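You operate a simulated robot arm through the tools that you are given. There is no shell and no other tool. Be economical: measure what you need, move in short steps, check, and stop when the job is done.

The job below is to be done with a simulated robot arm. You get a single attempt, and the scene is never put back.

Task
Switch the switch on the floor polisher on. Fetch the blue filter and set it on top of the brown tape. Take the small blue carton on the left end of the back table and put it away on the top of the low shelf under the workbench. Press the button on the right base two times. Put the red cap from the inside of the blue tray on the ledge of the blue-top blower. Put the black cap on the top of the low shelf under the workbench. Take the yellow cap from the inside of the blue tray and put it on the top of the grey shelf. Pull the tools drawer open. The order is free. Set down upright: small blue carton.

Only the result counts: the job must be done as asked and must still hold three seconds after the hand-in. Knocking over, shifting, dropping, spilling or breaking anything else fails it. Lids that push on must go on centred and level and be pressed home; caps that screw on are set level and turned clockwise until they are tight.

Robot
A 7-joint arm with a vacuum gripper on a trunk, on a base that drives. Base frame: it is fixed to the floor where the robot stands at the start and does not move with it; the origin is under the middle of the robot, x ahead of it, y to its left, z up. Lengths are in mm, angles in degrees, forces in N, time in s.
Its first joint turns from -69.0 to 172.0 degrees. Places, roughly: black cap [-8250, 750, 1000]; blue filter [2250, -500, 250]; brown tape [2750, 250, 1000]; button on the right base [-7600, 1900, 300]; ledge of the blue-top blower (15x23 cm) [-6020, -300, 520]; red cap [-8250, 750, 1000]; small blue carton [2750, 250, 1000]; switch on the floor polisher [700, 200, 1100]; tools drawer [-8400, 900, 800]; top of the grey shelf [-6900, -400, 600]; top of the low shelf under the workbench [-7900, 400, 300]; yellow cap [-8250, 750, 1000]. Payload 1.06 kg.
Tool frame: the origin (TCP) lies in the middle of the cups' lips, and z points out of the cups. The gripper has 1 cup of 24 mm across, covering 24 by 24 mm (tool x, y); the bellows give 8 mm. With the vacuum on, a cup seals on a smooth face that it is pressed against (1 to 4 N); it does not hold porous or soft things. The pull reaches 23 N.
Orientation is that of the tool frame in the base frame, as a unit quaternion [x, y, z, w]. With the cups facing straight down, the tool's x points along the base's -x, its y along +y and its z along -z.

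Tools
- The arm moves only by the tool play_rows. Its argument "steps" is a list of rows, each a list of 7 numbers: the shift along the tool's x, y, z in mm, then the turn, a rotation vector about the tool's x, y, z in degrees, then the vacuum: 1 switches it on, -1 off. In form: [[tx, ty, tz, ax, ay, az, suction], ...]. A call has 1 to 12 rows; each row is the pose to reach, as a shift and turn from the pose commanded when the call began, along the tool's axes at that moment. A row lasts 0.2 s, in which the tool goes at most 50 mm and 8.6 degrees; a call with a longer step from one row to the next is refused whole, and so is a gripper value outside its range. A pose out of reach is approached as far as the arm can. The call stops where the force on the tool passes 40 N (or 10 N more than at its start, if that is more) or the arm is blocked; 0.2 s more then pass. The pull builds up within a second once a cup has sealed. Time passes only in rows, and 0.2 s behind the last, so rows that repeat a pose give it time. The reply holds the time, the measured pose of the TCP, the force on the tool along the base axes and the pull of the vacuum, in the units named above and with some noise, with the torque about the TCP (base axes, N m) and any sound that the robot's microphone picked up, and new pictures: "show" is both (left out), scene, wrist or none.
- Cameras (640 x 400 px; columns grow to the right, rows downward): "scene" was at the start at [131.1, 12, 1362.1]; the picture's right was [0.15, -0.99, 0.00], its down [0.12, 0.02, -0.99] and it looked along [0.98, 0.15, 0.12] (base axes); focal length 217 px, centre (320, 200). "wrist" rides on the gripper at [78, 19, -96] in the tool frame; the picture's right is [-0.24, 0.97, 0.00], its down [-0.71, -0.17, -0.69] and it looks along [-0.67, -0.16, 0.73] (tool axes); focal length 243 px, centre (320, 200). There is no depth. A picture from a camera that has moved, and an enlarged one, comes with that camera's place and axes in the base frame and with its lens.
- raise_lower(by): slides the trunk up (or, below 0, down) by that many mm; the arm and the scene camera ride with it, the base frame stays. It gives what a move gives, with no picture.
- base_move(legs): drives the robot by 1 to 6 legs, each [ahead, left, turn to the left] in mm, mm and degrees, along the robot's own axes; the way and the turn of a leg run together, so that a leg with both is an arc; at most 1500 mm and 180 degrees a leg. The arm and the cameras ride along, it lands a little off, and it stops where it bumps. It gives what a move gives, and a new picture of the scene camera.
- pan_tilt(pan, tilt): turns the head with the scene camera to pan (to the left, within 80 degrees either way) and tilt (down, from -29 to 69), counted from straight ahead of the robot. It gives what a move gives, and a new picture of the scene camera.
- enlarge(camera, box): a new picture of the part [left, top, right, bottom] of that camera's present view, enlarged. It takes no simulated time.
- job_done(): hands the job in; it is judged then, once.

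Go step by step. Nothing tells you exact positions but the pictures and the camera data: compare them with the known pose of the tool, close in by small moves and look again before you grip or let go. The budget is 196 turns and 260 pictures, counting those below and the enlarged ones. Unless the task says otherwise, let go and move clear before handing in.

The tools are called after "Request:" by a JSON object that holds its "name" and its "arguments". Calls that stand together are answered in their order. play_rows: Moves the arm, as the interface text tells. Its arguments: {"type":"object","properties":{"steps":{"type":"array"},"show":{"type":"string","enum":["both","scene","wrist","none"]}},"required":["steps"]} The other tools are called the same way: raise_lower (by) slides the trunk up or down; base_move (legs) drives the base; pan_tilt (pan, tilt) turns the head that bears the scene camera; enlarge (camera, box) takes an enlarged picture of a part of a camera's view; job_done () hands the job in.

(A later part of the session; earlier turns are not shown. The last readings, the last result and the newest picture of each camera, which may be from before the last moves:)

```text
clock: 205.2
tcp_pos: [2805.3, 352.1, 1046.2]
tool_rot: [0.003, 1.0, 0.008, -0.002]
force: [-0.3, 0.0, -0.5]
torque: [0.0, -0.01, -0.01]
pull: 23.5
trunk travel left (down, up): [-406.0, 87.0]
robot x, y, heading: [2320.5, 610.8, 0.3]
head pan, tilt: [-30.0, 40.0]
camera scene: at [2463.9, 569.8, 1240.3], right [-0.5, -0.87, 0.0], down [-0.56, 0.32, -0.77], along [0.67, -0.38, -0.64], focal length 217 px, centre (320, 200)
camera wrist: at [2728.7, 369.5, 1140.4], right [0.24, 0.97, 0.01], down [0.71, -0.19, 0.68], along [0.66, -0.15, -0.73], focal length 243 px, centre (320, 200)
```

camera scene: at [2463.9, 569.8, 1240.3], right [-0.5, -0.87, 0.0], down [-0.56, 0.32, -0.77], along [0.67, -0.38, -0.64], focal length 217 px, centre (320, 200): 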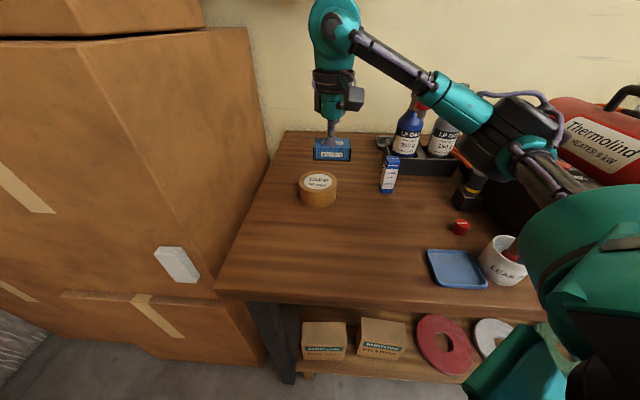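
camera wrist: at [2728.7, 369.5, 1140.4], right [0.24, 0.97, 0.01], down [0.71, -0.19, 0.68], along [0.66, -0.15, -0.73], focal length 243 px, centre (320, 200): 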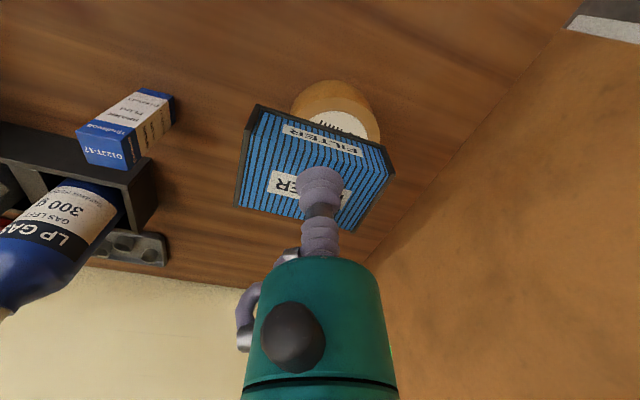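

Tape top centre: about (2851, 355, 928). I move over it and lower to z ≈ 985.

Request:
{"name": "play_rows", "arguments": {"steps": [[-20, 4, 0, 0, 0, 0, 1], [-43, 7, 10, 0, 0, 0, 1], [-43, 7, 40, 0, 0, 0, 1], [-43, 7, 60, 0, 0, 0, 1], [-43, 7, 60, 0, 0, 0, 1]]}}

Request:
{"name": "enlarge", "arguments": {"camera": "scene", "box": [270, 110, 430, 230]}}

```text
clock: 206.4
tcp_pos: [2848.3, 361.3, 984.3]
tool_rot: [0.003, 1.0, 0.009, -0.001]
force: [0.1, -0.2, -0.2]
torque: [0.0, -0.01, 0.04]
pull: 23.0
trunk travel left (down, up): [-406.0, 87.0]
robot x, y, heading: [2322.7, 611.8, 0.3]
head pan, tilt: [-30.0, 40.0]
camera scene: at [2464.0, 569.9, 1240.3], right [-0.5, -0.87, 0.0], down [-0.56, 0.32, -0.77], along [0.67, -0.38, -0.64], focal length 217 px, centre (320, 200)
camera wrist: at [2772.0, 377.3, 1079.3], right [0.24, 0.97, 0.01], down [0.71, -0.19, 0.68], along [0.66, -0.15, -0.73], focal length 243 px, centre (320, 200)
```

scene: 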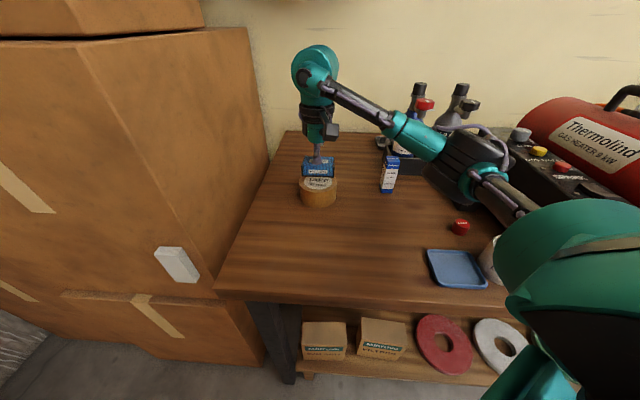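
wrist: 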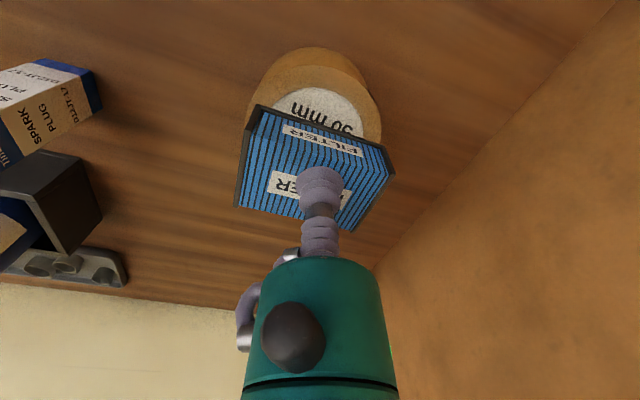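

```text
3.33 times, centred on (350, 170) of scene
camera zoom: at [2464.0, 569.9, 1240.3], right [-0.5, -0.87, 0.0], down [-0.56, 0.32, -0.77], along [0.67, -0.38, -0.64], focal length 724 px, centre (220, 300)
```

zoom: 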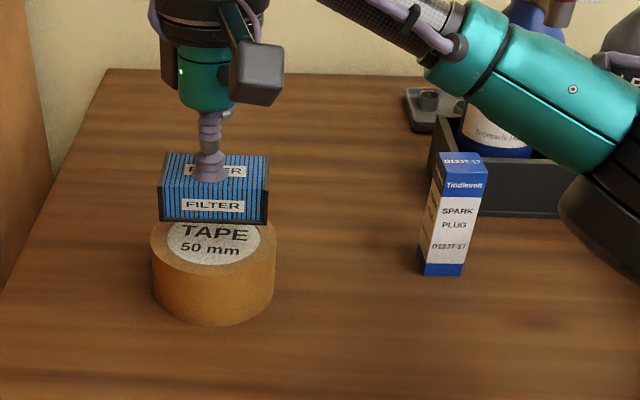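

The filter is well over the tape. I lower it in small steps until it touches.

Request:
{"name": "play_rows", "arguments": {"steps": [[4, 2, 10, 0, 0, 0, 1], [4, 2, 18, 0, 0, 0, 1], [4, 2, 22, 0, 0, 0, 1], [4, 2, 25, 0, 0, 0, 1], [4, 2, 25, 0, 0, 0, 1]], "show": "none"}}

Request:
{"name": "enlarge", "arguments": {"camera": "scene", "box": [280, 130, 380, 220]}}

```text
clock: 207.6
tcp_pos: [2845.2, 363.4, 958.7]
tool_rot: [0.003, 1.0, 0.008, -0.003]
force: [0.2, -0.2, -0.2]
torque: [-0.01, -0.04, 0.03]
pull: 22.7
trunk travel left (down, up): [-406.0, 87.0]
robot x, y, heading: [2324.5, 616.2, 0.4]
head pan, tilt: [-30.0, 40.0]
```

```text
4.44 times, centred on (330, 175) of scene
camera zoom: at [2464.0, 569.8, 1240.3], right [-0.5, -0.87, 0.0], down [-0.56, 0.32, -0.77], along [0.67, -0.38, -0.64], focal length 965 px, centre (276, 311)
```

zoom: 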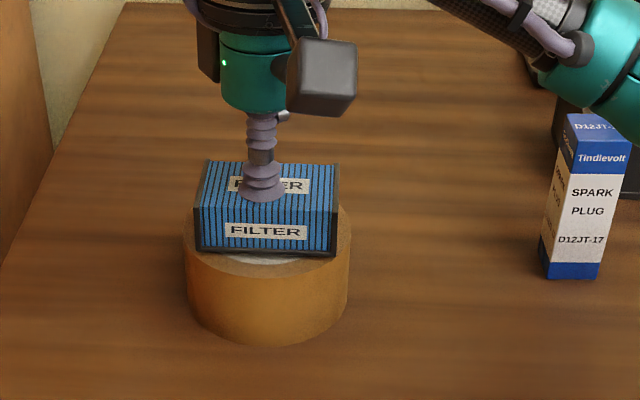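

Request:
{"name": "play_rows", "arguments": {"steps": [[0, 0, 2, 0, 0, 0, 1], [0, 0, 4, 0, 0, 0, 1], [0, 0, 6, 0, 0, 0, 1], [0, 0, 6, 0, 0, 0, 1]], "show": "none"}}

```text
clock: 208.6
tcp_pos: [2843.8, 364.1, 954.7]
tool_rot: [0.004, 1.0, 0.008, 0.0]
force: [3.6, 0.9, 13.8]
torque: [-0.05, -0.02, -0.01]
pull: 23.2
trunk travel left (down, up): [-406.0, 87.0]
robot x, y, heading: [2317.8, 608.8, 0.4]
head pan, tilt: [-30.0, 40.0]
```

Contact (14 N). I relax by 2 mm, release and lift.

Request:
{"name": "play_rows", "arguments": {"steps": [[0, 0, -2, 0, 0, 0, -1], [0, 0, -2, 0, 0, 0, -1], [0, 0, -2, 0, 0, 0, -1], [0, 0, -2, 0, 0, 0, -1], [0, 0, -8, 0, 0, 0, -1], [0, 0, -30, 0, 0, 0, -1], [0, 0, -70, 0, 0, 0, -1], [0, 0, -110, 0, 0, 0, -1]]}}

Request:
{"name": "enlarge", "arguments": {"camera": "scene", "box": [280, 110, 440, 220]}}

```text
clock: 210.4
tcp_pos: [2842.7, 358.1, 1063.2]
tool_rot: [0.004, 1.0, 0.008, -0.003]
force: [0.2, 0.0, 0.0]
torque: [0.03, -0.01, -0.01]
pull: 0.1
trunk travel left (down, up): [-406.0, 87.0]
robot x, y, heading: [2322.0, 614.8, 0.6]
head pan, tilt: [-30.0, 40.0]
camera scene: at [2463.7, 570.0, 1240.4], right [-0.5, -0.87, 0.0], down [-0.56, 0.32, -0.77], along [0.67, -0.38, -0.64], focal length 217 px, centre (320, 200)
camera wrist: at [2765.7, 374.5, 1158.3], right [0.24, 0.97, 0.01], down [0.71, -0.19, 0.68], along [0.66, -0.16, -0.73], focal length 243 px, centre (320, 200)
```

scene: 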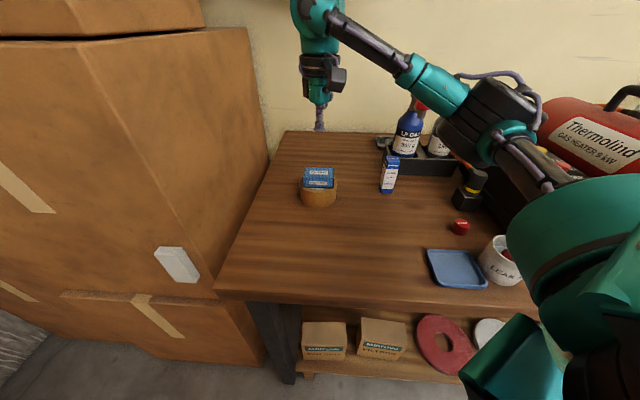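
wrist: 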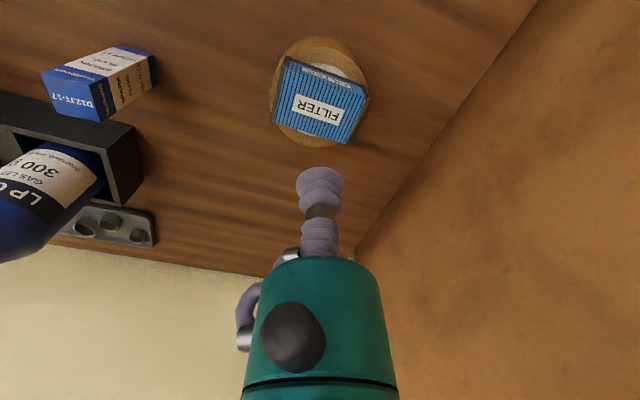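

```text
3.64 times, centred on (360, 165) of scene
camera zoom: at [2463.7, 570.0, 1240.4], right [-0.5, -0.87, 0.0], down [-0.56, 0.32, -0.77], along [0.67, -0.38, -0.64], focal length 790 px, centre (174, 327)
```

zoom: 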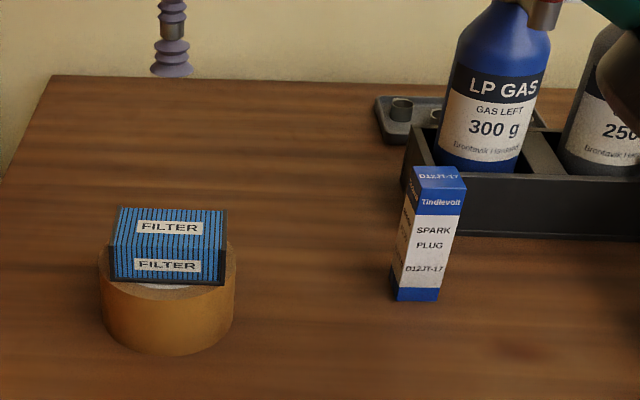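

The filter rests on the tape. For the carton (spark plug box, top near (2792, 175, 965)) a vertical approach would put my elbow into the heater, so I will take it by its front face with the tool horizontal. First I pull the arm back and reposition.

Request:
{"name": "play_rows", "arguments": {"steps": [[40, 5, -20, 0, 0, 0, -1], [80, 10, -30, 0, 0, 0, -1], [120, 15, -30, 0, 0, 0, -1], [160, 20, -30, 0, 0, 0, -1], [200, 25, -30, 0, 0, 0, -1], [200, 25, -30, 0, 0, 0, -1]], "show": "none"}}

Request:
{"name": "base_move", "arguments": {"legs": [[-130, 88, 0], [0, 0, -15]]}}

```text
clock: 211.8
tcp_pos: [2646.6, 384.9, 1093.9]
tool_rot: [0.004, 1.0, 0.008, -0.003]
force: [-0.3, 0.3, 0.2]
torque: [0.04, 0.02, -0.01]
pull: 0.1
trunk travel left (down, up): [-406.0, 87.0]
robot x, y, heading: [2320.9, 612.9, 0.5]
head pan, tilt: [-30.0, 40.0]
```

```text
clock: 214.3
tcp_pos: [2444.7, 396.6, 1093.1]
tool_rot: [0.134, 0.991, 0.008, -0.001]
force: [-0.6, 0.4, -0.3]
torque: [-0.04, 0.0, -0.02]
pull: 0.0
trunk travel left (down, up): [-406.0, 87.0]
robot x, y, heading: [2189.0, 697.4, -14.3]
head pan, tilt: [-30.0, 40.0]
stopped in leg 2: the robot was blocked; the commanded pose is now the measured one
camera scene: at [2315.8, 621.6, 1240.3], right [-0.7, -0.71, 0.0], down [-0.46, 0.45, -0.77], along [0.55, -0.54, -0.64], focal length 217 px, centre (320, 200)
```

scene: 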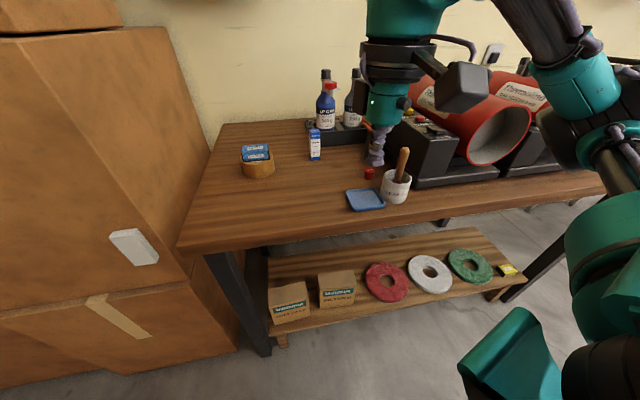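

I need the wrist camera on top when the tool goes horizontal, so I first roll the tool about its axis by 180° in two calls.

Request:
{"name": "play_rows", "arguments": {"steps": [[0, 0, -5, 0, 0, 8.5, -1], [0, 0, -10, 0, 0, 17, -1], [0, 0, -15, 0, 0, 25.5, -1], [0, 0, -20, 0, 0, 34, -1], [0, 0, -25, 0, 0, 42.5, -1], [0, 0, -30, 0, 0, 51, -1], [0, 0, -35, 0, 0, 59.5, -1], [0, 0, -40, 0, 0, 68, -1], [0, 0, -40, 0, 0, 76.5, -1], [0, 0, -40, 0, 0, 85, -1], [0, 0, -40, 0, 0, 90, -1]], "show": "none"}}

Request:
{"name": "play_rows", "arguments": {"steps": [[0, 0, 0, 0, 0, 8.5, -1], [0, 0, 0, 0, 0, 17, -1], [0, 0, 0, 0, 0, 25.5, -1], [0, 0, 0, 0, 0, 34, -1], [0, 0, 0, 0, 0, 42.5, -1], [0, 0, 0, 0, 0, 51, -1], [0, 0, 0, 0, 0, 59.5, -1], [0, 0, 0, 0, 0, 68, -1], [0, 0, 0, 0, 0, 76.5, -1], [0, 0, 0, 0, 0, 85, -1], [0, 0, 0, 0, 0, 90, -1]], "show": "scene"}}

```text
clock: 216.7
tcp_pos: [2446.2, 396.2, 1133.6]
tool_rot: [0.796, 0.606, 0.005, -0.007]
force: [0.6, -0.2, 0.5]
torque: [-0.01, 0.0, -0.01]
pull: 0.0
trunk travel left (down, up): [-406.0, 87.0]
robot x, y, heading: [2189.9, 701.2, -14.5]
head pan, tilt: [-30.0, 40.0]
```

```text
clock: 219.1
tcp_pos: [2574.0, 191.4, 1251.6]
tool_rot: [0.993, -0.119, -0.004, -0.01]
force: [0.0, -0.1, 0.4]
torque: [-0.01, -0.01, 0.0]
pull: 0.0
out of reach, approached as far as the arm can: row 2, 3, 4, 5, 6, 7, 8, 9, 10, 11
trunk travel left (down, up): [-406.0, 87.0]
robot x, y, heading: [2188.0, 701.0, -14.5]
head pan, tilt: [-30.0, 40.0]
camera scene: at [2317.4, 622.4, 1240.1], right [-0.7, -0.71, 0.0], down [-0.46, 0.45, -0.77], along [0.54, -0.54, -0.64], focal length 217 px, centre (320, 200)
```

scene: 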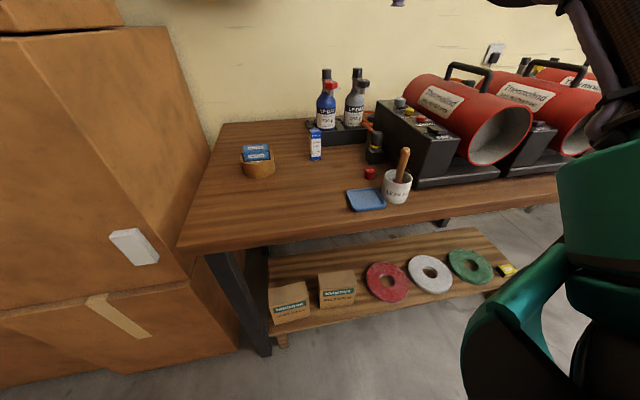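

The roll worked (the arm drifted up and right). Now I tilt the tool forward to horizontal, with the camera on top, staying high and moving a bit left.

Request:
{"name": "play_rows", "arguments": {"steps": [[15, -10, 0, 0, 8.5, 0, -1], [30, -20, 0, 0, 17, 0, -1], [45, -30, 0, 0, 25.5, 0, -1], [60, -40, 0, 0, 34, 0, -1], [75, -50, 0, 0, 42.5, 0, -1], [90, -60, 0, 0, 51, 0, -1], [105, -70, 0, 0, 59.5, 0, -1], [115, -80, 0, 0, 68, 0, -1], [125, -90, 0, 0, 76.5, 0, -1], [130, -100, 0, 0, 84, 0, -1], [130, -100, 0, 0, 90, 0, -1]]}}

```text
clock: 221.5
tcp_pos: [2728.7, 137.2, 1281.4]
tool_rot: [0.695, -0.039, 0.717, 0.033]
force: [0.4, 0.0, -1.4]
torque: [-0.02, -0.01, 0.01]
pull: 0.2
out of reach, approached as far as the arm can: row 1, 2, 3, 4, 5, 6, 7, 8, 9, 10, 11
trunk travel left (down, up): [-406.0, 87.0]
robot x, y, heading: [2191.1, 699.4, -15.0]
head pan, tilt: [-30.0, 40.0]
camera scene: at [2315.6, 619.7, 1240.1], right [-0.7, -0.71, 0.0], down [-0.46, 0.45, -0.77], along [0.55, -0.54, -0.64], focal length 217 px, centre (320, 200)
camera wrist: at [2630.0, 125.7, 1354.5], right [-0.09, -0.97, -0.24], down [-0.64, 0.24, -0.73], along [0.76, 0.09, -0.64], focal length 243 px, centre (320, 200)
```

scene: 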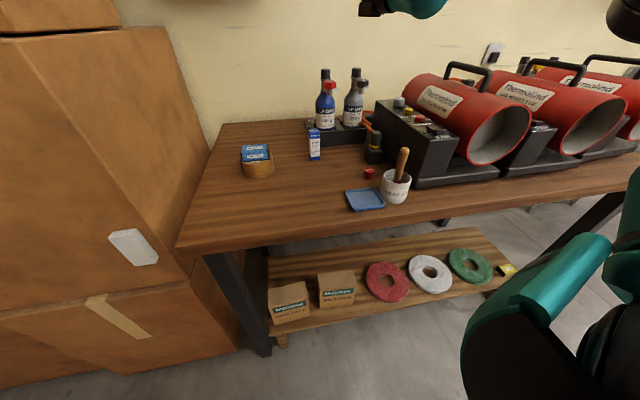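
wrist: 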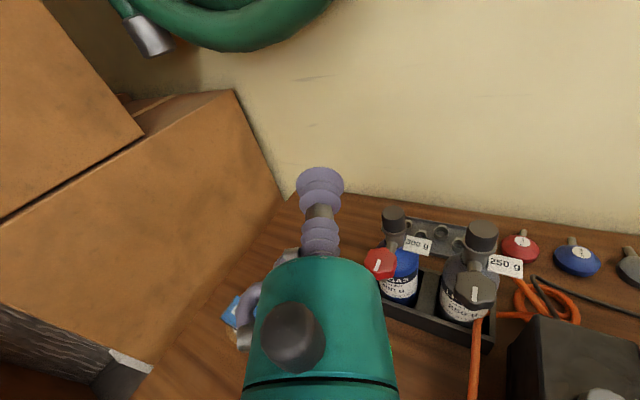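

The tool is horizontal now with the camera on top. I move down and left in free air above the table to see the reach.

Request:
{"name": "play_rows", "arguments": {"steps": [[-20, -20, -20, 0, 0, 0, -1], [-40, -40, -40, 0, 0, 0, -1], [-60, -60, -60, 0, 0, 0, -1], [-85, -80, -75, 0, 0, 0, -1], [-110, -95, -85, 0, 0, 0, -1], [-135, -110, -90, 0, 0, 0, -1], [-160, -120, -90, 0, 0, 0, -1], [-160, -120, -90, 0, 0, 0, -1]]}}

```text
clock: 223.3
tcp_pos: [2652.0, 242.0, 1115.3]
tool_rot: [0.677, -0.023, 0.736, 0.02]
force: [-0.4, -0.6, -0.8]
torque: [0.0, -0.02, 0.02]
pull: 0.1
out of reach, approached as far as the arm can: row 1, 2, 3, 4, 5, 6, 7, 8
trunk travel left (down, up): [-406.0, 87.0]
robot x, y, heading: [2185.0, 700.5, -14.6]
head pan, tilt: [-30.0, 40.0]
camera scene: at [2315.7, 621.6, 1240.3], right [-0.7, -0.71, 0.0], down [-0.46, 0.45, -0.77], along [0.55, -0.54, -0.64], focal length 217 px, centre (320, 200)
camera wrist: at [2549.7, 226.6, 1184.2], right [-0.04, -0.97, -0.24], down [-0.61, 0.21, -0.76], along [0.79, 0.12, -0.6], focal length 243 px, centre (320, 200)
```

scene: 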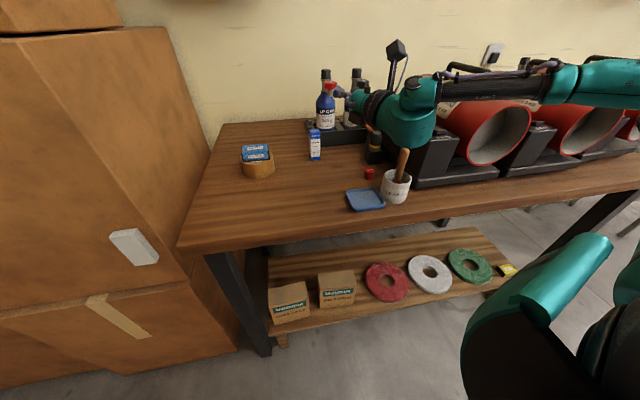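
wrist: 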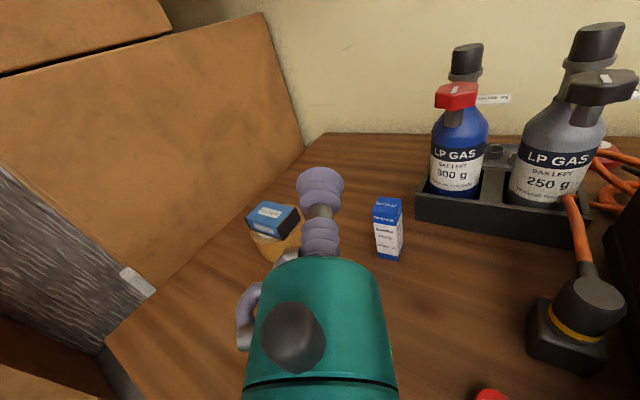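

The reach works in this pose. I zoom on the carton to find its facing.

Request:
{"name": "enlarge", "arguments": {"camera": "wrist", "box": [350, 170, 430, 270]}}

Request:
{"name": "enlarge", "arguments": {"camera": "scene", "box": [290, 110, 340, 170]}}

```text
4.00 times, centred on (390, 220) of wrist
camera zoom: at [2549.7, 226.6, 1184.2], right [-0.04, -0.97, -0.24], down [-0.61, 0.21, -0.76], along [0.79, 0.12, -0.6], focal length 970 px, centre (40, 120)
```

zoom: 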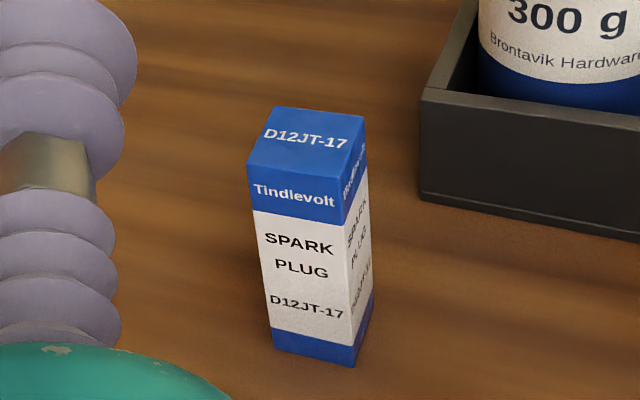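

```text
6.67 times, centred on (315, 140) of scene
camera zoom: at [2315.7, 621.6, 1240.3], right [-0.7, -0.71, 0.0], down [-0.46, 0.45, -0.77], along [0.55, -0.54, -0.64], focal length 1448 px, centre (353, 600)
```

zoom: 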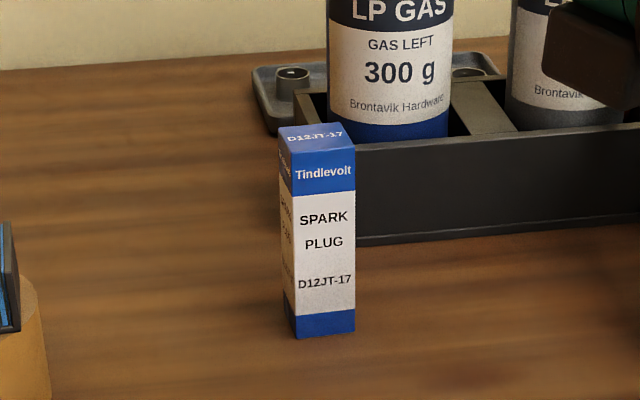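

The carton's front face centre is at about (2775, 189, 931), facing back along heading -28°. I yaw the tool to match and come down to a pre-grasp height.

Request:
{"name": "play_rows", "arguments": {"steps": [[-20, 3, 8, -5, -1, 0, -1], [-40, 6, 16, -10, -2, 0, -1], [-60, 9, 24, -15, -3, 0, -1], [-90, 13, 32, -20, -4, 0, -1], [-119, 18, 41, -24.5, -4.8, 0, -1], [-119, 18, 41, -24.5, -4.8, 0, -1]]}}

```text
clock: 224.7
tcp_pos: [2647.0, 132.9, 999.7]
tool_rot: [0.688, -0.178, 0.685, 0.163]
force: [-0.2, 0.2, 0.6]
torque: [0.02, -0.03, -0.03]
pull: 0.1
out of reach, approached as far as the arm can: row 2, 3, 4, 5, 6
trunk travel left (down, up): [-406.0, 87.0]
robot x, y, heading: [2186.3, 698.0, -14.8]
head pan, tilt: [-30.0, 40.0]
camera scene: at [2318.2, 622.3, 1240.0], right [-0.7, -0.71, 0.0], down [-0.46, 0.45, -0.77], along [0.54, -0.54, -0.64], focal length 217 px, centre (320, 200)
camera wrist: at [2554.0, 157.6, 1077.4], right [-0.45, -0.85, -0.26], down [-0.53, 0.49, -0.7], along [0.72, -0.18, -0.67], focal length 243 px, centre (320, 200)
```

scene: 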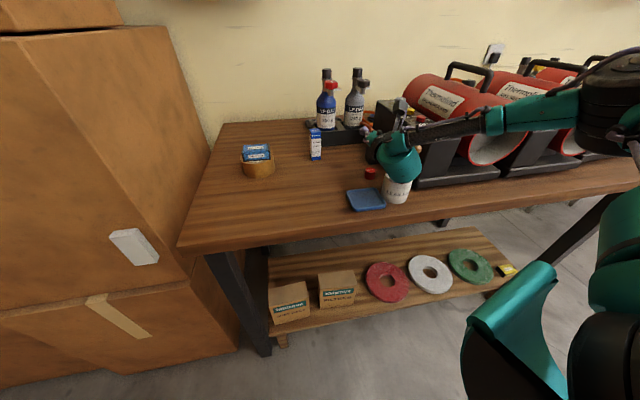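
wrist: 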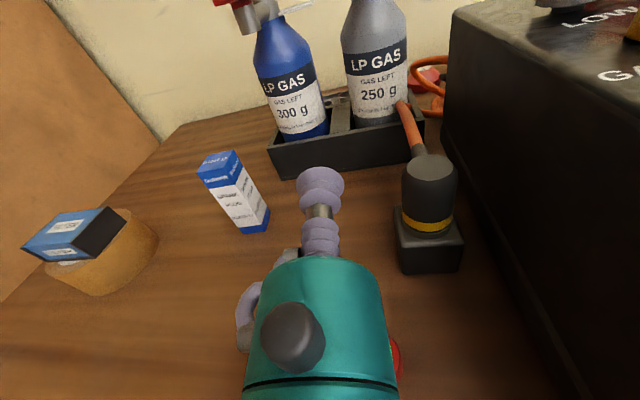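

The wrist is too near the brush and this roll limits the reach, so I lift and undo half of the roll (camera to the left side instead).

Request:
{"name": "play_rows", "arguments": {"steps": [[40, 0, 0, 0, 0, 0, -1], [80, 0, 0, 0, 0, 0, -1], [120, 0, 0, 0, 0, 0, -1], [140, 0, 0, 0, 0, -8.5, -1], [140, 0, 0, 0, 0, -17, -1], [140, 0, 0, 0, 0, -25.5, -1], [140, 0, 0, 0, 0, -34, -1], [140, 0, 0, 0, 0, -42.5, -1], [140, 0, 0, 0, 0, -51, -1], [140, 0, 0, 0, 0, -59.5, -1], [140, 0, 0, 0, 0, -68, -1], [140, 0, 0, 0, 0, -76.5, -1]]}}

```text
clock: 227.3
tcp_pos: [2604.3, 69.7, 1098.0]
tool_rot: [0.601, 0.288, 0.48, 0.571]
force: [0.4, -0.5, 0.0]
torque: [0.0, 0.02, -0.02]
pull: 0.0
out of reach, approached as far as the arm can: row 1, 2, 3, 4, 5, 6, 7, 8, 9, 10, 11, 12
trunk travel left (down, up): [-406.0, 87.0]
robot x, y, heading: [2184.5, 697.9, -14.6]
head pan, tilt: [-30.0, 40.0]
camera scene: at [2315.7, 621.6, 1240.3], right [-0.7, -0.71, 0.0], down [-0.46, 0.45, -0.77], along [0.55, -0.54, -0.64], focal length 217 px, centre (320, 200)
camera wrist: at [2544.0, 173.4, 1123.9], right [-0.28, -0.39, 0.88], down [-0.85, -0.32, -0.42], along [0.44, -0.86, -0.24], focal length 243 px, centre (320, 200)
```

scene: 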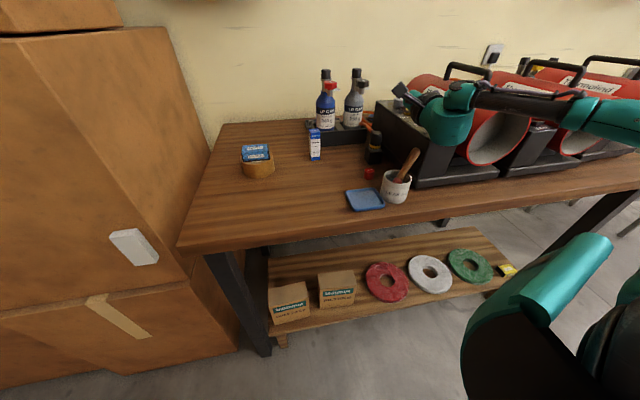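
wrist: 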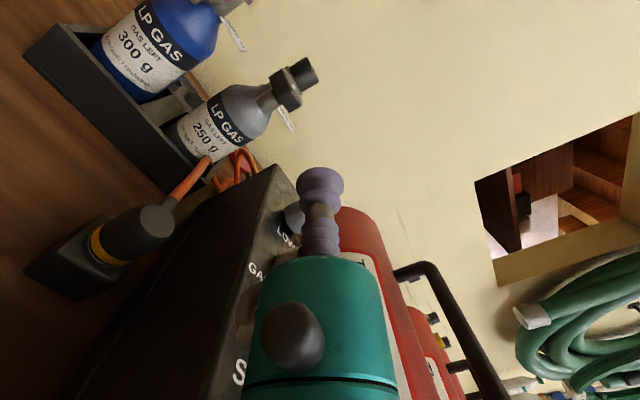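

The arm drifted over the heater while rolling. I bring it back left over the free part of the table.

Request:
{"name": "play_rows", "arguments": {"steps": [[37, -4, -7, 0, 0, 0, -1], [75, -8, -14, 0, 0, 0, -1], [112, -14, -21, 0, 0, 0, -1], [150, -24, -28, 0, 0, 0, -1], [187, -34, -36, 0, 0, 0, -1], [187, -34, -36, 0, 0, 0, -1]]}}

```text
clock: 228.7
tcp_pos: [2612.0, 203.9, 1087.1]
tool_rot: [0.58, 0.286, 0.498, 0.578]
force: [-0.3, -0.2, 0.4]
torque: [-0.02, 0.0, -0.01]
pull: 0.1
out of reach, approached as far as the arm can: row 1, 2, 3, 4, 5, 6
trunk travel left (down, up): [-406.0, 87.0]
robot x, y, heading: [2184.3, 700.7, -14.6]
head pan, tilt: [-30.0, 40.0]
camera scene: at [2315.4, 621.2, 1240.3], right [-0.7, -0.71, 0.0], down [-0.46, 0.45, -0.77], along [0.55, -0.54, -0.64], focal length 217 px, centre (320, 200)
camera wrist: at [2548.3, 307.5, 1107.2], right [-0.32, -0.38, 0.87], down [-0.82, -0.35, -0.45], along [0.47, -0.86, -0.2], focal length 243 px, centre (320, 200)
```

scene: 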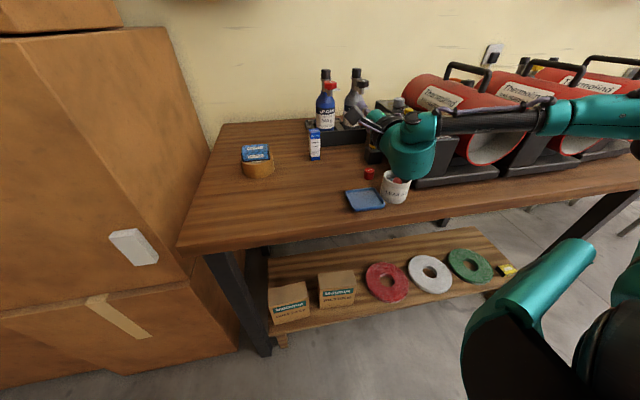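
wrist: 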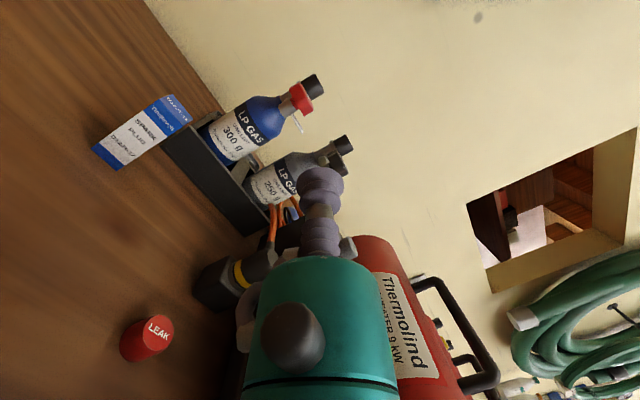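

I return the arm to the vertical pose first (two calls), then test whether the unseen boundary can be passed farther along.

Request:
{"name": "play_rows", "arguments": {"steps": [[6, 5, -16, 4.9, 4.5, -4.7, -1], [12, 9, -32, 9.9, 8.9, -9.4, -1], [18, 14, -48, 14.8, 13.4, -14.1, -1], [24, 18, -64, 19.8, 17.8, -18.8, -1], [31, 23, -80, 24.7, 22.3, -23.5, -1], [37, 28, -96, 29.6, 26.7, -28.2, -1], [43, 32, -112, 34.6, 31.2, -32.9, -1], [49, 37, -128, 39.5, 35.6, -37.6, -1], [55, 41, -144, 44.5, 40.1, -42.3, -1], [62, 46, -160, 49.4, 44.6, -47, -1]], "show": "none"}}

Request:
{"name": "play_rows", "arguments": {"steps": [[0, 0, 0, 4.9, 4.5, -4.7, -1], [0, 0, 0, 9.9, 8.9, -9.4, -1], [0, 0, 0, 14.8, 13.4, -14.1, -1], [0, 0, 0, 19.8, 17.8, -18.8, -1], [0, 0, 0, 24.7, 22.3, -23.5, -1], [0, 0, 0, 29.6, 26.7, -28.2, -1], [0, 0, 0, 34.5, 30.9, -32.7, -1], [0, 0, 0, 34.5, 30.9, -32.7, -1]], "show": "scene"}}

```text
clock: 231.1
tcp_pos: [2392.2, 224.1, 1055.3]
tool_rot: [0.553, 0.65, 0.413, 0.317]
force: [0.9, -0.2, -0.6]
torque: [0.01, -0.02, 0.02]
pull: 0.1
out of reach, approached as far as the arm can: row 1, 2, 3, 4, 5, 6, 7, 8, 9
trunk travel left (down, up): [-406.0, 87.0]
robot x, y, heading: [2184.7, 702.2, -14.9]
head pan, tilt: [-30.0, 40.0]
stopped in row 10: the arm was blocked; the commanded pose is now the measured one
```

```text
clock: 232.9
tcp_pos: [2390.0, 224.6, 1056.8]
tool_rot: [0.293, 0.925, 0.232, 0.064]
force: [-0.7, 0.3, 0.0]
torque: [0.0, 0.02, 0.0]
pull: 0.0
trunk travel left (down, up): [-406.0, 87.0]
robot x, y, heading: [2187.3, 697.9, -14.9]
head pan, tilt: [-30.0, 40.0]
camera scene: at [2315.2, 621.7, 1240.3], right [-0.7, -0.71, 0.0], down [-0.46, 0.45, -0.77], along [0.54, -0.54, -0.64], focal length 217 px, centre (320, 200)
```

scene: 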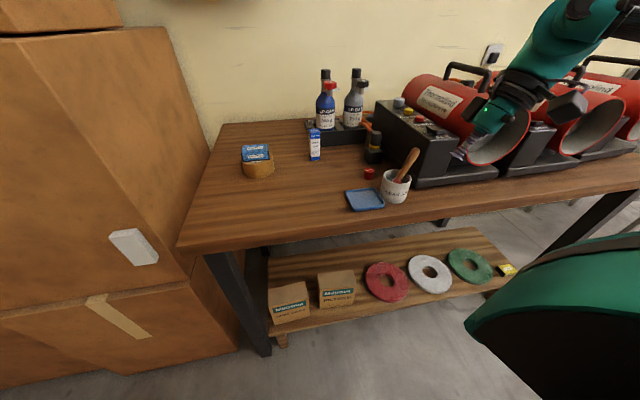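

Request:
{"name": "play_rows", "arguments": {"steps": [[0, 0, -12, 5.5, 0.8, -4, -1], [0, 0, -24, 11, 1.6, -8, -1], [0, 0, -36, 16.6, 2.4, -12.1, -1], [0, 0, -48, 22.2, 3.2, -16.2, -1], [0, 0, -50, 27.7, 4, -20.2, -1], [0, 0, -50, 27.7, 4, -20.2, -1]], "show": "none"}}

Request:
{"name": "base_move", "arguments": {"legs": [[130, -55, 0], [0, 60, 0]]}}

```text
clock: 234.3
tcp_pos: [2378.2, 205.0, 1100.5]
tool_rot: [0.126, 0.992, 0.0, 0.0]
force: [-0.5, 0.0, -0.9]
torque: [0.05, -0.03, 0.02]
pull: 0.1
trunk travel left (down, up): [-406.0, 87.0]
robot x, y, heading: [2188.1, 699.0, -14.8]
head pan, tilt: [-30.0, 40.0]
```

```text
clock: 236.1
tcp_pos: [2488.6, 129.5, 1101.8]
tool_rot: [0.127, 0.992, 0.0, 0.001]
force: [0.2, -0.2, -0.2]
torque: [0.01, -0.04, 0.0]
pull: 0.1
trunk travel left (down, up): [-406.0, 87.0]
robot x, y, heading: [2295.0, 626.6, -14.9]
head pan, tilt: [-30.0, 40.0]
stopped in leg 2: the robot was blocked; the commanded pose is now the measured one
camera scene: at [2426.6, 547.0, 1240.3], right [-0.7, -0.71, 0.0], down [-0.46, 0.45, -0.77], along [0.54, -0.54, -0.64], focal length 217 px, centre (320, 200)
```

scene: 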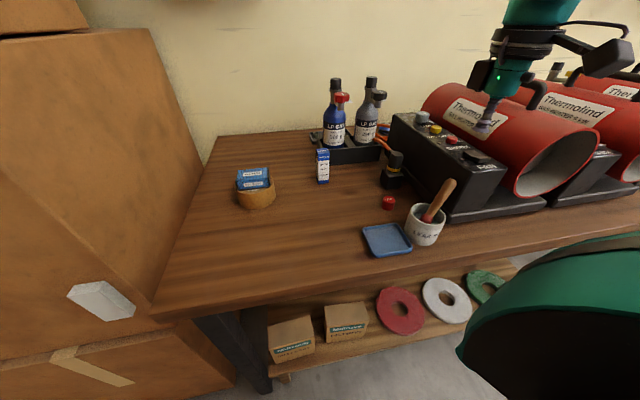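

The boundary is a straight line, so I accept it. Heater block top is about 1010–1020 high, so a vertical approach may work if my elbow stays above ~1100. I raise the trunk fully, reposition to (2355, 551) and test the elbow height above the carton.

Request:
{"name": "raise_lower", "arguments": {"by": 86}}

Request:
{"name": "play_rows", "arguments": {"steps": [[0, 20, -15, 0, 0, 0, -1], [0, 50, -25, 0, 0, 0, -1], [0, 80, -25, 0, 0, 0, -1], [0, 80, -25, 0, 0, 0, -1]], "show": "none"}}

Request:
{"name": "base_move", "arguments": {"legs": [[70, -62, 0]]}}

```text
clock: 237.3
tcp_pos: [2488.7, 131.8, 1186.2]
tool_rot: [0.128, 0.992, -0.001, 0.001]
force: [0.4, -0.3, 0.0]
torque: [-0.04, -0.01, 0.0]
pull: 0.1
trunk travel left (down, up): [-492.0, 1.0]
robot x, y, heading: [2299.5, 626.0, -14.6]
head pan, tilt: [-30.0, 40.0]
```

```text
clock: 238.3
tcp_pos: [2508.5, 207.2, 1212.0]
tool_rot: [0.128, 0.992, 0.0, 0.0]
force: [-0.5, -0.2, -0.5]
torque: [-0.03, -0.02, 0.03]
pull: 0.0
trunk travel left (down, up): [-492.0, 1.0]
robot x, y, heading: [2297.6, 623.6, -14.6]
head pan, tilt: [-30.0, 40.0]
```

```text
clock: 239.6
tcp_pos: [2561.7, 128.8, 1211.4]
tool_rot: [0.126, 0.992, 0.0, -0.001]
force: [0.9, -0.5, 0.3]
torque: [0.03, 0.01, 0.0]
pull: 0.2
trunk travel left (down, up): [-492.0, 1.0]
robot x, y, heading: [2348.5, 548.4, -14.6]
head pan, tilt: [-30.0, 40.0]
camera scene: at [2410.4, 487.7, 1335.8], right [-0.7, -0.71, 0.0], down [-0.46, 0.45, -0.77], along [0.55, -0.54, -0.64], focal length 217 px, centre (320, 200)
```

scene: 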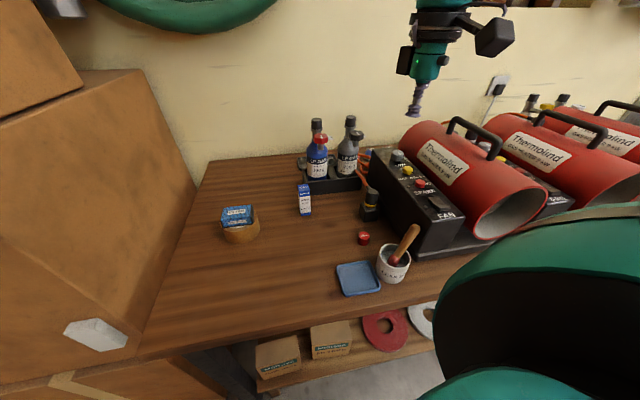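

Request:
{"name": "play_rows", "arguments": {"steps": [[-36, 17, 0, 0, 0, 0, -1], [-72, 34, 0, 0, 0, 0, -1], [-108, 51, 10, 0, 0, 0, -1], [-144, 68, 25, 0, 0, 0, -1], [-180, 85, 45, 0, 0, 0, -1], [-211, 102, 65, 0, 0, 0, -1], [-211, 102, 80, 0, 0, 0, -1], [-211, 102, 80, 0, 0, 0, -1]]}}

Request:
{"name": "pan_tilt", "arguments": {"pan": -50, "tilt": 45}}

```text
clock: 241.3
tcp_pos: [2791.7, 174.9, 1132.4]
tool_rot: [0.126, 0.992, -0.001, 0.001]
force: [-0.2, 0.3, 0.6]
torque: [-0.02, 0.01, 0.01]
pull: 0.1
trunk travel left (down, up): [-492.0, 1.0]
robot x, y, heading: [2350.8, 547.2, -14.9]
head pan, tilt: [-30.0, 40.0]
camera scene: at [2410.1, 488.4, 1335.9], right [-0.7, -0.71, 0.0], down [-0.46, 0.45, -0.77], along [0.55, -0.54, -0.64], focal length 217 px, centre (320, 200)
camera wrist: at [2721.1, 211.3, 1226.6], right [0.47, 0.88, 0.0], down [0.64, -0.34, 0.69], along [0.6, -0.32, -0.73], focal length 243 px, centre (320, 200)
```

scene: 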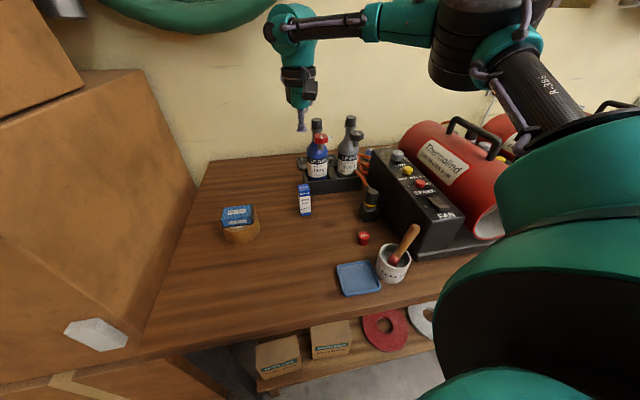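
wrist: 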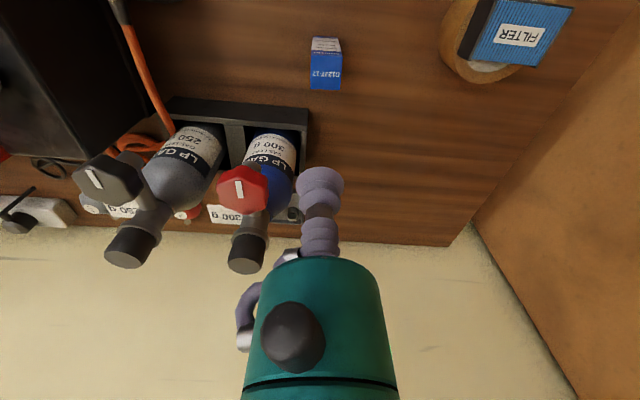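

```text
clock: 242.2
tcp_pos: [2791.2, 175.9, 1134.1]
tool_rot: [0.126, 0.992, -0.002, 0.001]
force: [0.0, 0.2, 0.5]
torque: [0.0, 0.02, 0.0]
pull: 0.1
trunk travel left (down, up): [-492.0, 1.0]
robot x, y, heading: [2347.9, 550.2, -14.3]
head pan, tilt: [-50.0, 45.0]
camera scene: at [2384.4, 474.7, 1328.6], right [-0.9, -0.43, 0.0], down [-0.3, 0.64, -0.71], along [0.3, -0.64, -0.71], focal length 217 px, centre (320, 200)
```

scene: 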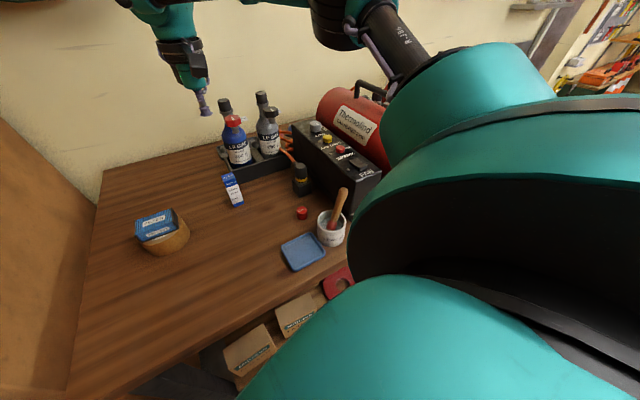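

The elbow is now far above the heater (z ≈ 1300). The carton top centre is at about (2787, 183, 968). I align and go down to z ≈ 1005.

Request:
{"name": "play_rows", "arguments": {"steps": [[7, 6.5, 20, 0, 0, 0, -1], [7, 6.5, 50, 0, 0, 0, -1], [7, 6.5, 80, 0, 0, 0, -1], [7, 6.5, 105, 0, 0, 0, -1], [7, 6.5, 128, 0, 0, 0, -1], [7, 6.5, 128, 0, 0, 0, -1]]}}

```text
clock: 243.6
tcp_pos: [2786.2, 181.9, 1004.1]
tool_rot: [0.126, 0.992, 0.0, -0.001]
force: [-0.3, -0.3, -0.2]
torque: [0.03, 0.0, -0.01]
pull: 0.0
trunk travel left (down, up): [-492.0, 1.0]
robot x, y, heading: [2351.3, 549.7, -14.6]
head pan, tilt: [-50.0, 45.0]
camera scene: at [2384.2, 474.7, 1328.6], right [-0.9, -0.43, 0.0], down [-0.3, 0.64, -0.71], along [0.3, -0.64, -0.71], focal length 217 px, centre (320, 200)
camera wrist: at [2716.2, 218.6, 1097.9], right [0.47, 0.88, 0.0], down [0.64, -0.34, 0.69], along [0.6, -0.32, -0.73], focal length 243 px, centre (320, 200)
```

scene: 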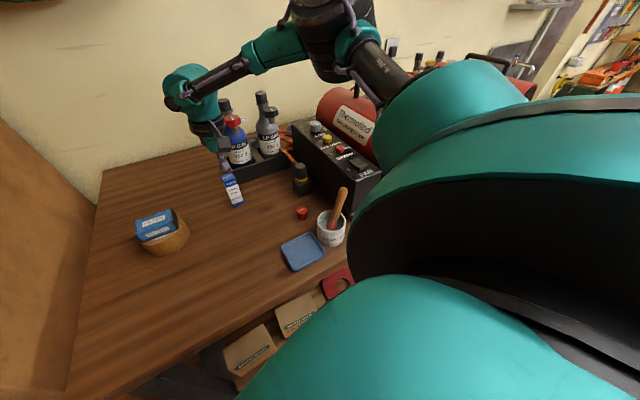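
wrist: 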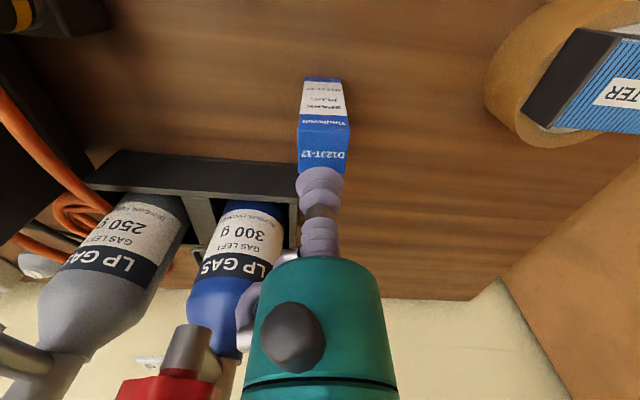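

Clearances look fine. I continue down with the vacuum on, in small steps.

Request:
{"name": "play_rows", "arguments": {"steps": [[0, 1, 15, 0, 0, 0, 1], [0, 1, 26, 0, 0, 0, 1], [0, 1, 30, 0, 0, 0, 1], [0, 1, 33, 0, 0, 0, 1], [0, 1, 36, 0, 0, 0, 1], [0, 1, 36, 0, 0, 0, 1]], "show": "wrist"}}

```text
clock: 245.0
tcp_pos: [2784.8, 185.8, 970.1]
tool_rot: [0.126, 0.992, -0.001, 0.005]
force: [3.2, -0.5, 18.8]
torque: [-0.02, -0.02, -0.03]
pull: 22.4
trunk travel left (down, up): [-492.0, 1.0]
robot x, y, heading: [2351.5, 550.3, -14.6]
head pan, tilt: [-50.0, 45.0]
camera wrist: at [2715.4, 221.5, 1063.6], right [0.47, 0.88, 0.0], down [0.64, -0.34, 0.69], along [0.61, -0.32, -0.72], focal length 243 px, centre (320, 200)
```

wrist: 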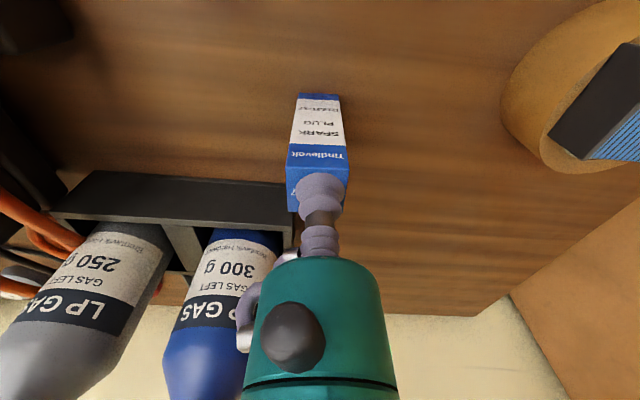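

Sealed. I lift it high and draw it back.

Request:
{"name": "play_rows", "arguments": {"steps": [[0, 0, -40, 0, 0, 0, 1], [0, 0, -85, 0, 0, 0, 1], [0, 0, -130, 0, 0, 0, 1], [0, 0, -175, 0, 0, 0, 1], [0, 0, -220, 0, 0, 0, 1], [30, 0, -240, 0, 0, 0, 1], [70, 0, -245, 0, 0, 0, 1], [110, 0, -245, 0, 0, 0, 1], [150, 0, -245, 0, 0, 0, 1], [190, 0, -245, 0, 0, 0, 1], [190, 0, -245, 0, 0, 0, 1]], "show": "scene"}}

```text
clock: 247.4
tcp_pos: [2602.9, 233.6, 1210.5]
tool_rot: [0.126, 0.992, 0.0, 0.0]
force: [1.0, 0.4, -0.5]
torque: [0.0, 0.0, -0.01]
pull: 22.8
trunk travel left (down, up): [-492.0, 1.0]
robot x, y, heading: [2353.3, 548.9, -14.7]
head pan, tilt: [-50.0, 45.0]
camera scene: at [2384.9, 474.5, 1328.5], right [-0.9, -0.43, 0.0], down [-0.3, 0.64, -0.71], along [0.3, -0.64, -0.71], focal length 217 px, centre (320, 200)
```

scene: 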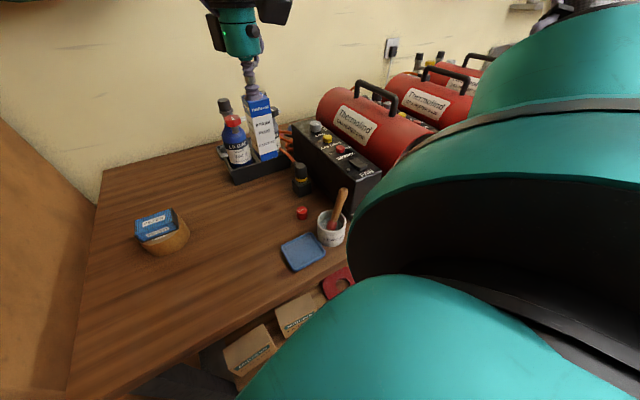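

The carton hangs safely. I drive back out along the known way into the aisle and turn to face -x.

Request:
{"name": "base_move", "arguments": {"legs": [[-196, 0, 0], [-317, -445, 0], [-276, -693, 0], [122, -1053, 0], [0, 0, -165.3]]}}

Request:
{"name": "pan_tilt", "arguments": {"pan": 0, "tilt": 15}}

```text
clock: 275.2
tcp_pos: [859.6, -1162.4, 1211.3]
tool_rot: [1.0, -0.007, -0.001, -0.001]
force: [0.5, -0.4, 0.1]
torque: [0.01, 0.03, -0.01]
pull: 23.3
trunk travel left (down, up): [-492.0, 1.0]
robot x, y, heading: [1176.4, -1410.1, 179.0]
head pan, tilt: [-50.0, 45.0]
camera scene: at [1125.0, -1347.4, 1328.6], right [0.78, 0.63, 0.0], down [0.45, -0.55, -0.71], along [-0.45, 0.55, -0.71], focal length 217 px, centre (320, 200)
```

scene: 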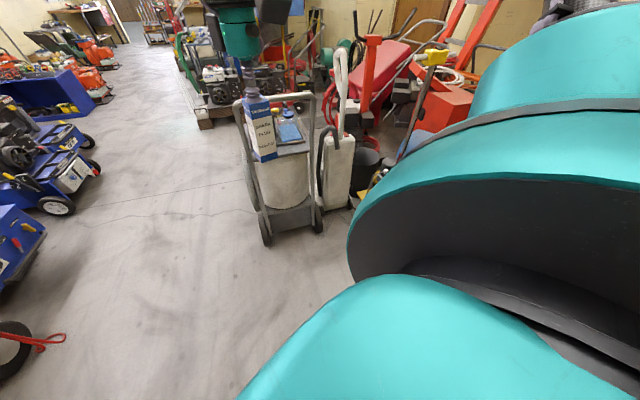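

```text
clock: 276.4
tcp_pos: [859.2, -1161.8, 1211.0]
tool_rot: [1.0, -0.007, 0.0, 0.0]
force: [-0.4, -0.3, -1.3]
torque: [0.0, -0.04, 0.02]
pull: 23.0
trunk travel left (down, up): [-492.0, 1.0]
robot x, y, heading: [1176.5, -1409.3, 179.2]
head pan, tilt: [0.0, 15.0]
camera scene: at [1082.8, -1409.0, 1375.4], right [0.02, 1.0, 0.0], down [0.26, 0.0, -0.97], along [-0.97, 0.02, -0.26], focal length 217 px, centre (320, 200)
```

scene: 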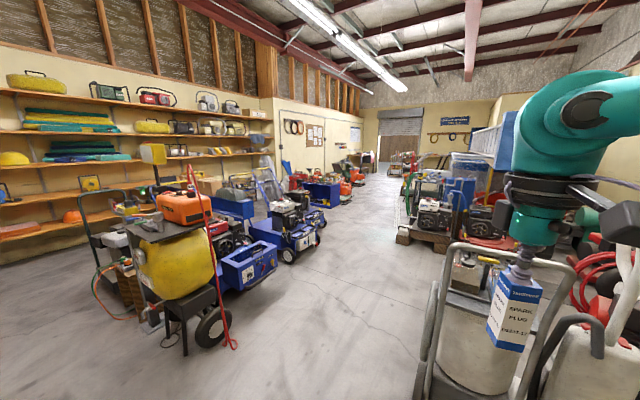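

I drive down the aisle in stages, keeping to its middle.

Request:
{"name": "base_move", "arguments": {"legs": [[1500, 20, 0], [900, -380, 0], [800, -300, 0]]}}

```text
refused: leg 1 is longer than a leg can be; nothing moved
```

Request:
{"name": "base_move", "arguments": {"legs": [[1490, 20, 0], [900, -380, 0], [800, -300, 0]]}}

```text
clock: 292.2
tcp_pos: [-2264.2, -493.5, 1212.2]
tool_rot: [1.0, 0.012, 0.0, 0.0]
force: [-1.3, 0.5, -1.1]
torque: [0.0, -0.01, 0.01]
pull: 22.9
trunk travel left (down, up): [-492.0, 1.0]
robot x, y, heading: [-1936.1, -721.9, -178.8]
head pan, tilt: [0.0, 15.0]
camera scene: at [-2031.0, -730.5, 1375.4], right [-0.02, 1.0, 0.0], down [0.26, 0.01, -0.97], along [-0.97, -0.02, -0.26], focal length 217 px, centre (320, 200)
```

scene: 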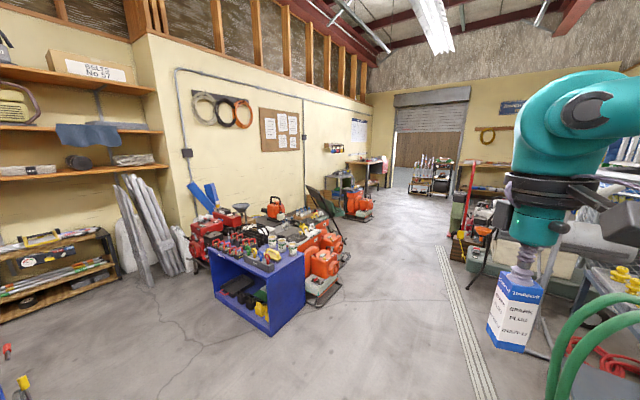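

Request:
{"name": "pan_tilt", "arguments": {"pan": -45, "tilt": 15}}

Request:
{"name": "enlarge", "arguments": {"camera": "scene", "box": [100, 100, 380, 300]}}

```text
clock: 293.3
tcp_pos: [-2264.1, -493.4, 1211.9]
tool_rot: [1.0, 0.013, 0.0, -0.001]
force: [-0.3, -0.1, 0.4]
torque: [-0.04, 0.02, -0.02]
pull: 22.7
trunk travel left (down, up): [-492.0, 1.0]
robot x, y, heading: [-1935.6, -728.5, -178.7]
head pan, tilt: [-45.0, 15.0]
camera scene: at [-2004.9, -664.0, 1375.4], right [0.69, 0.72, 0.0], down [0.19, -0.18, -0.97], along [-0.7, 0.67, -0.26], focal length 217 px, centre (320, 200)
```

scene: 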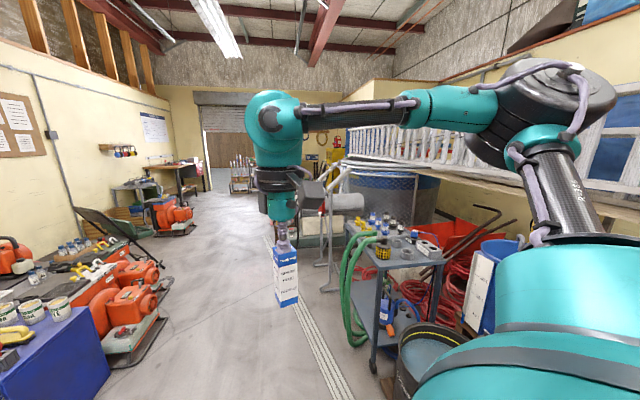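

```text
2.00 times, centred on (240, 200) of scene
camera zoom: at [-2004.9, -664.0, 1375.4], right [0.69, 0.72, 0.0], down [0.19, -0.18, -0.97], along [-0.7, 0.67, -0.26], focal length 434 px, centre (480, 200)
```

zoom: 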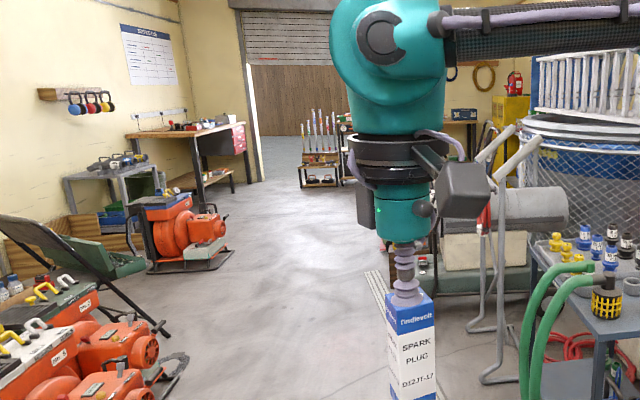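

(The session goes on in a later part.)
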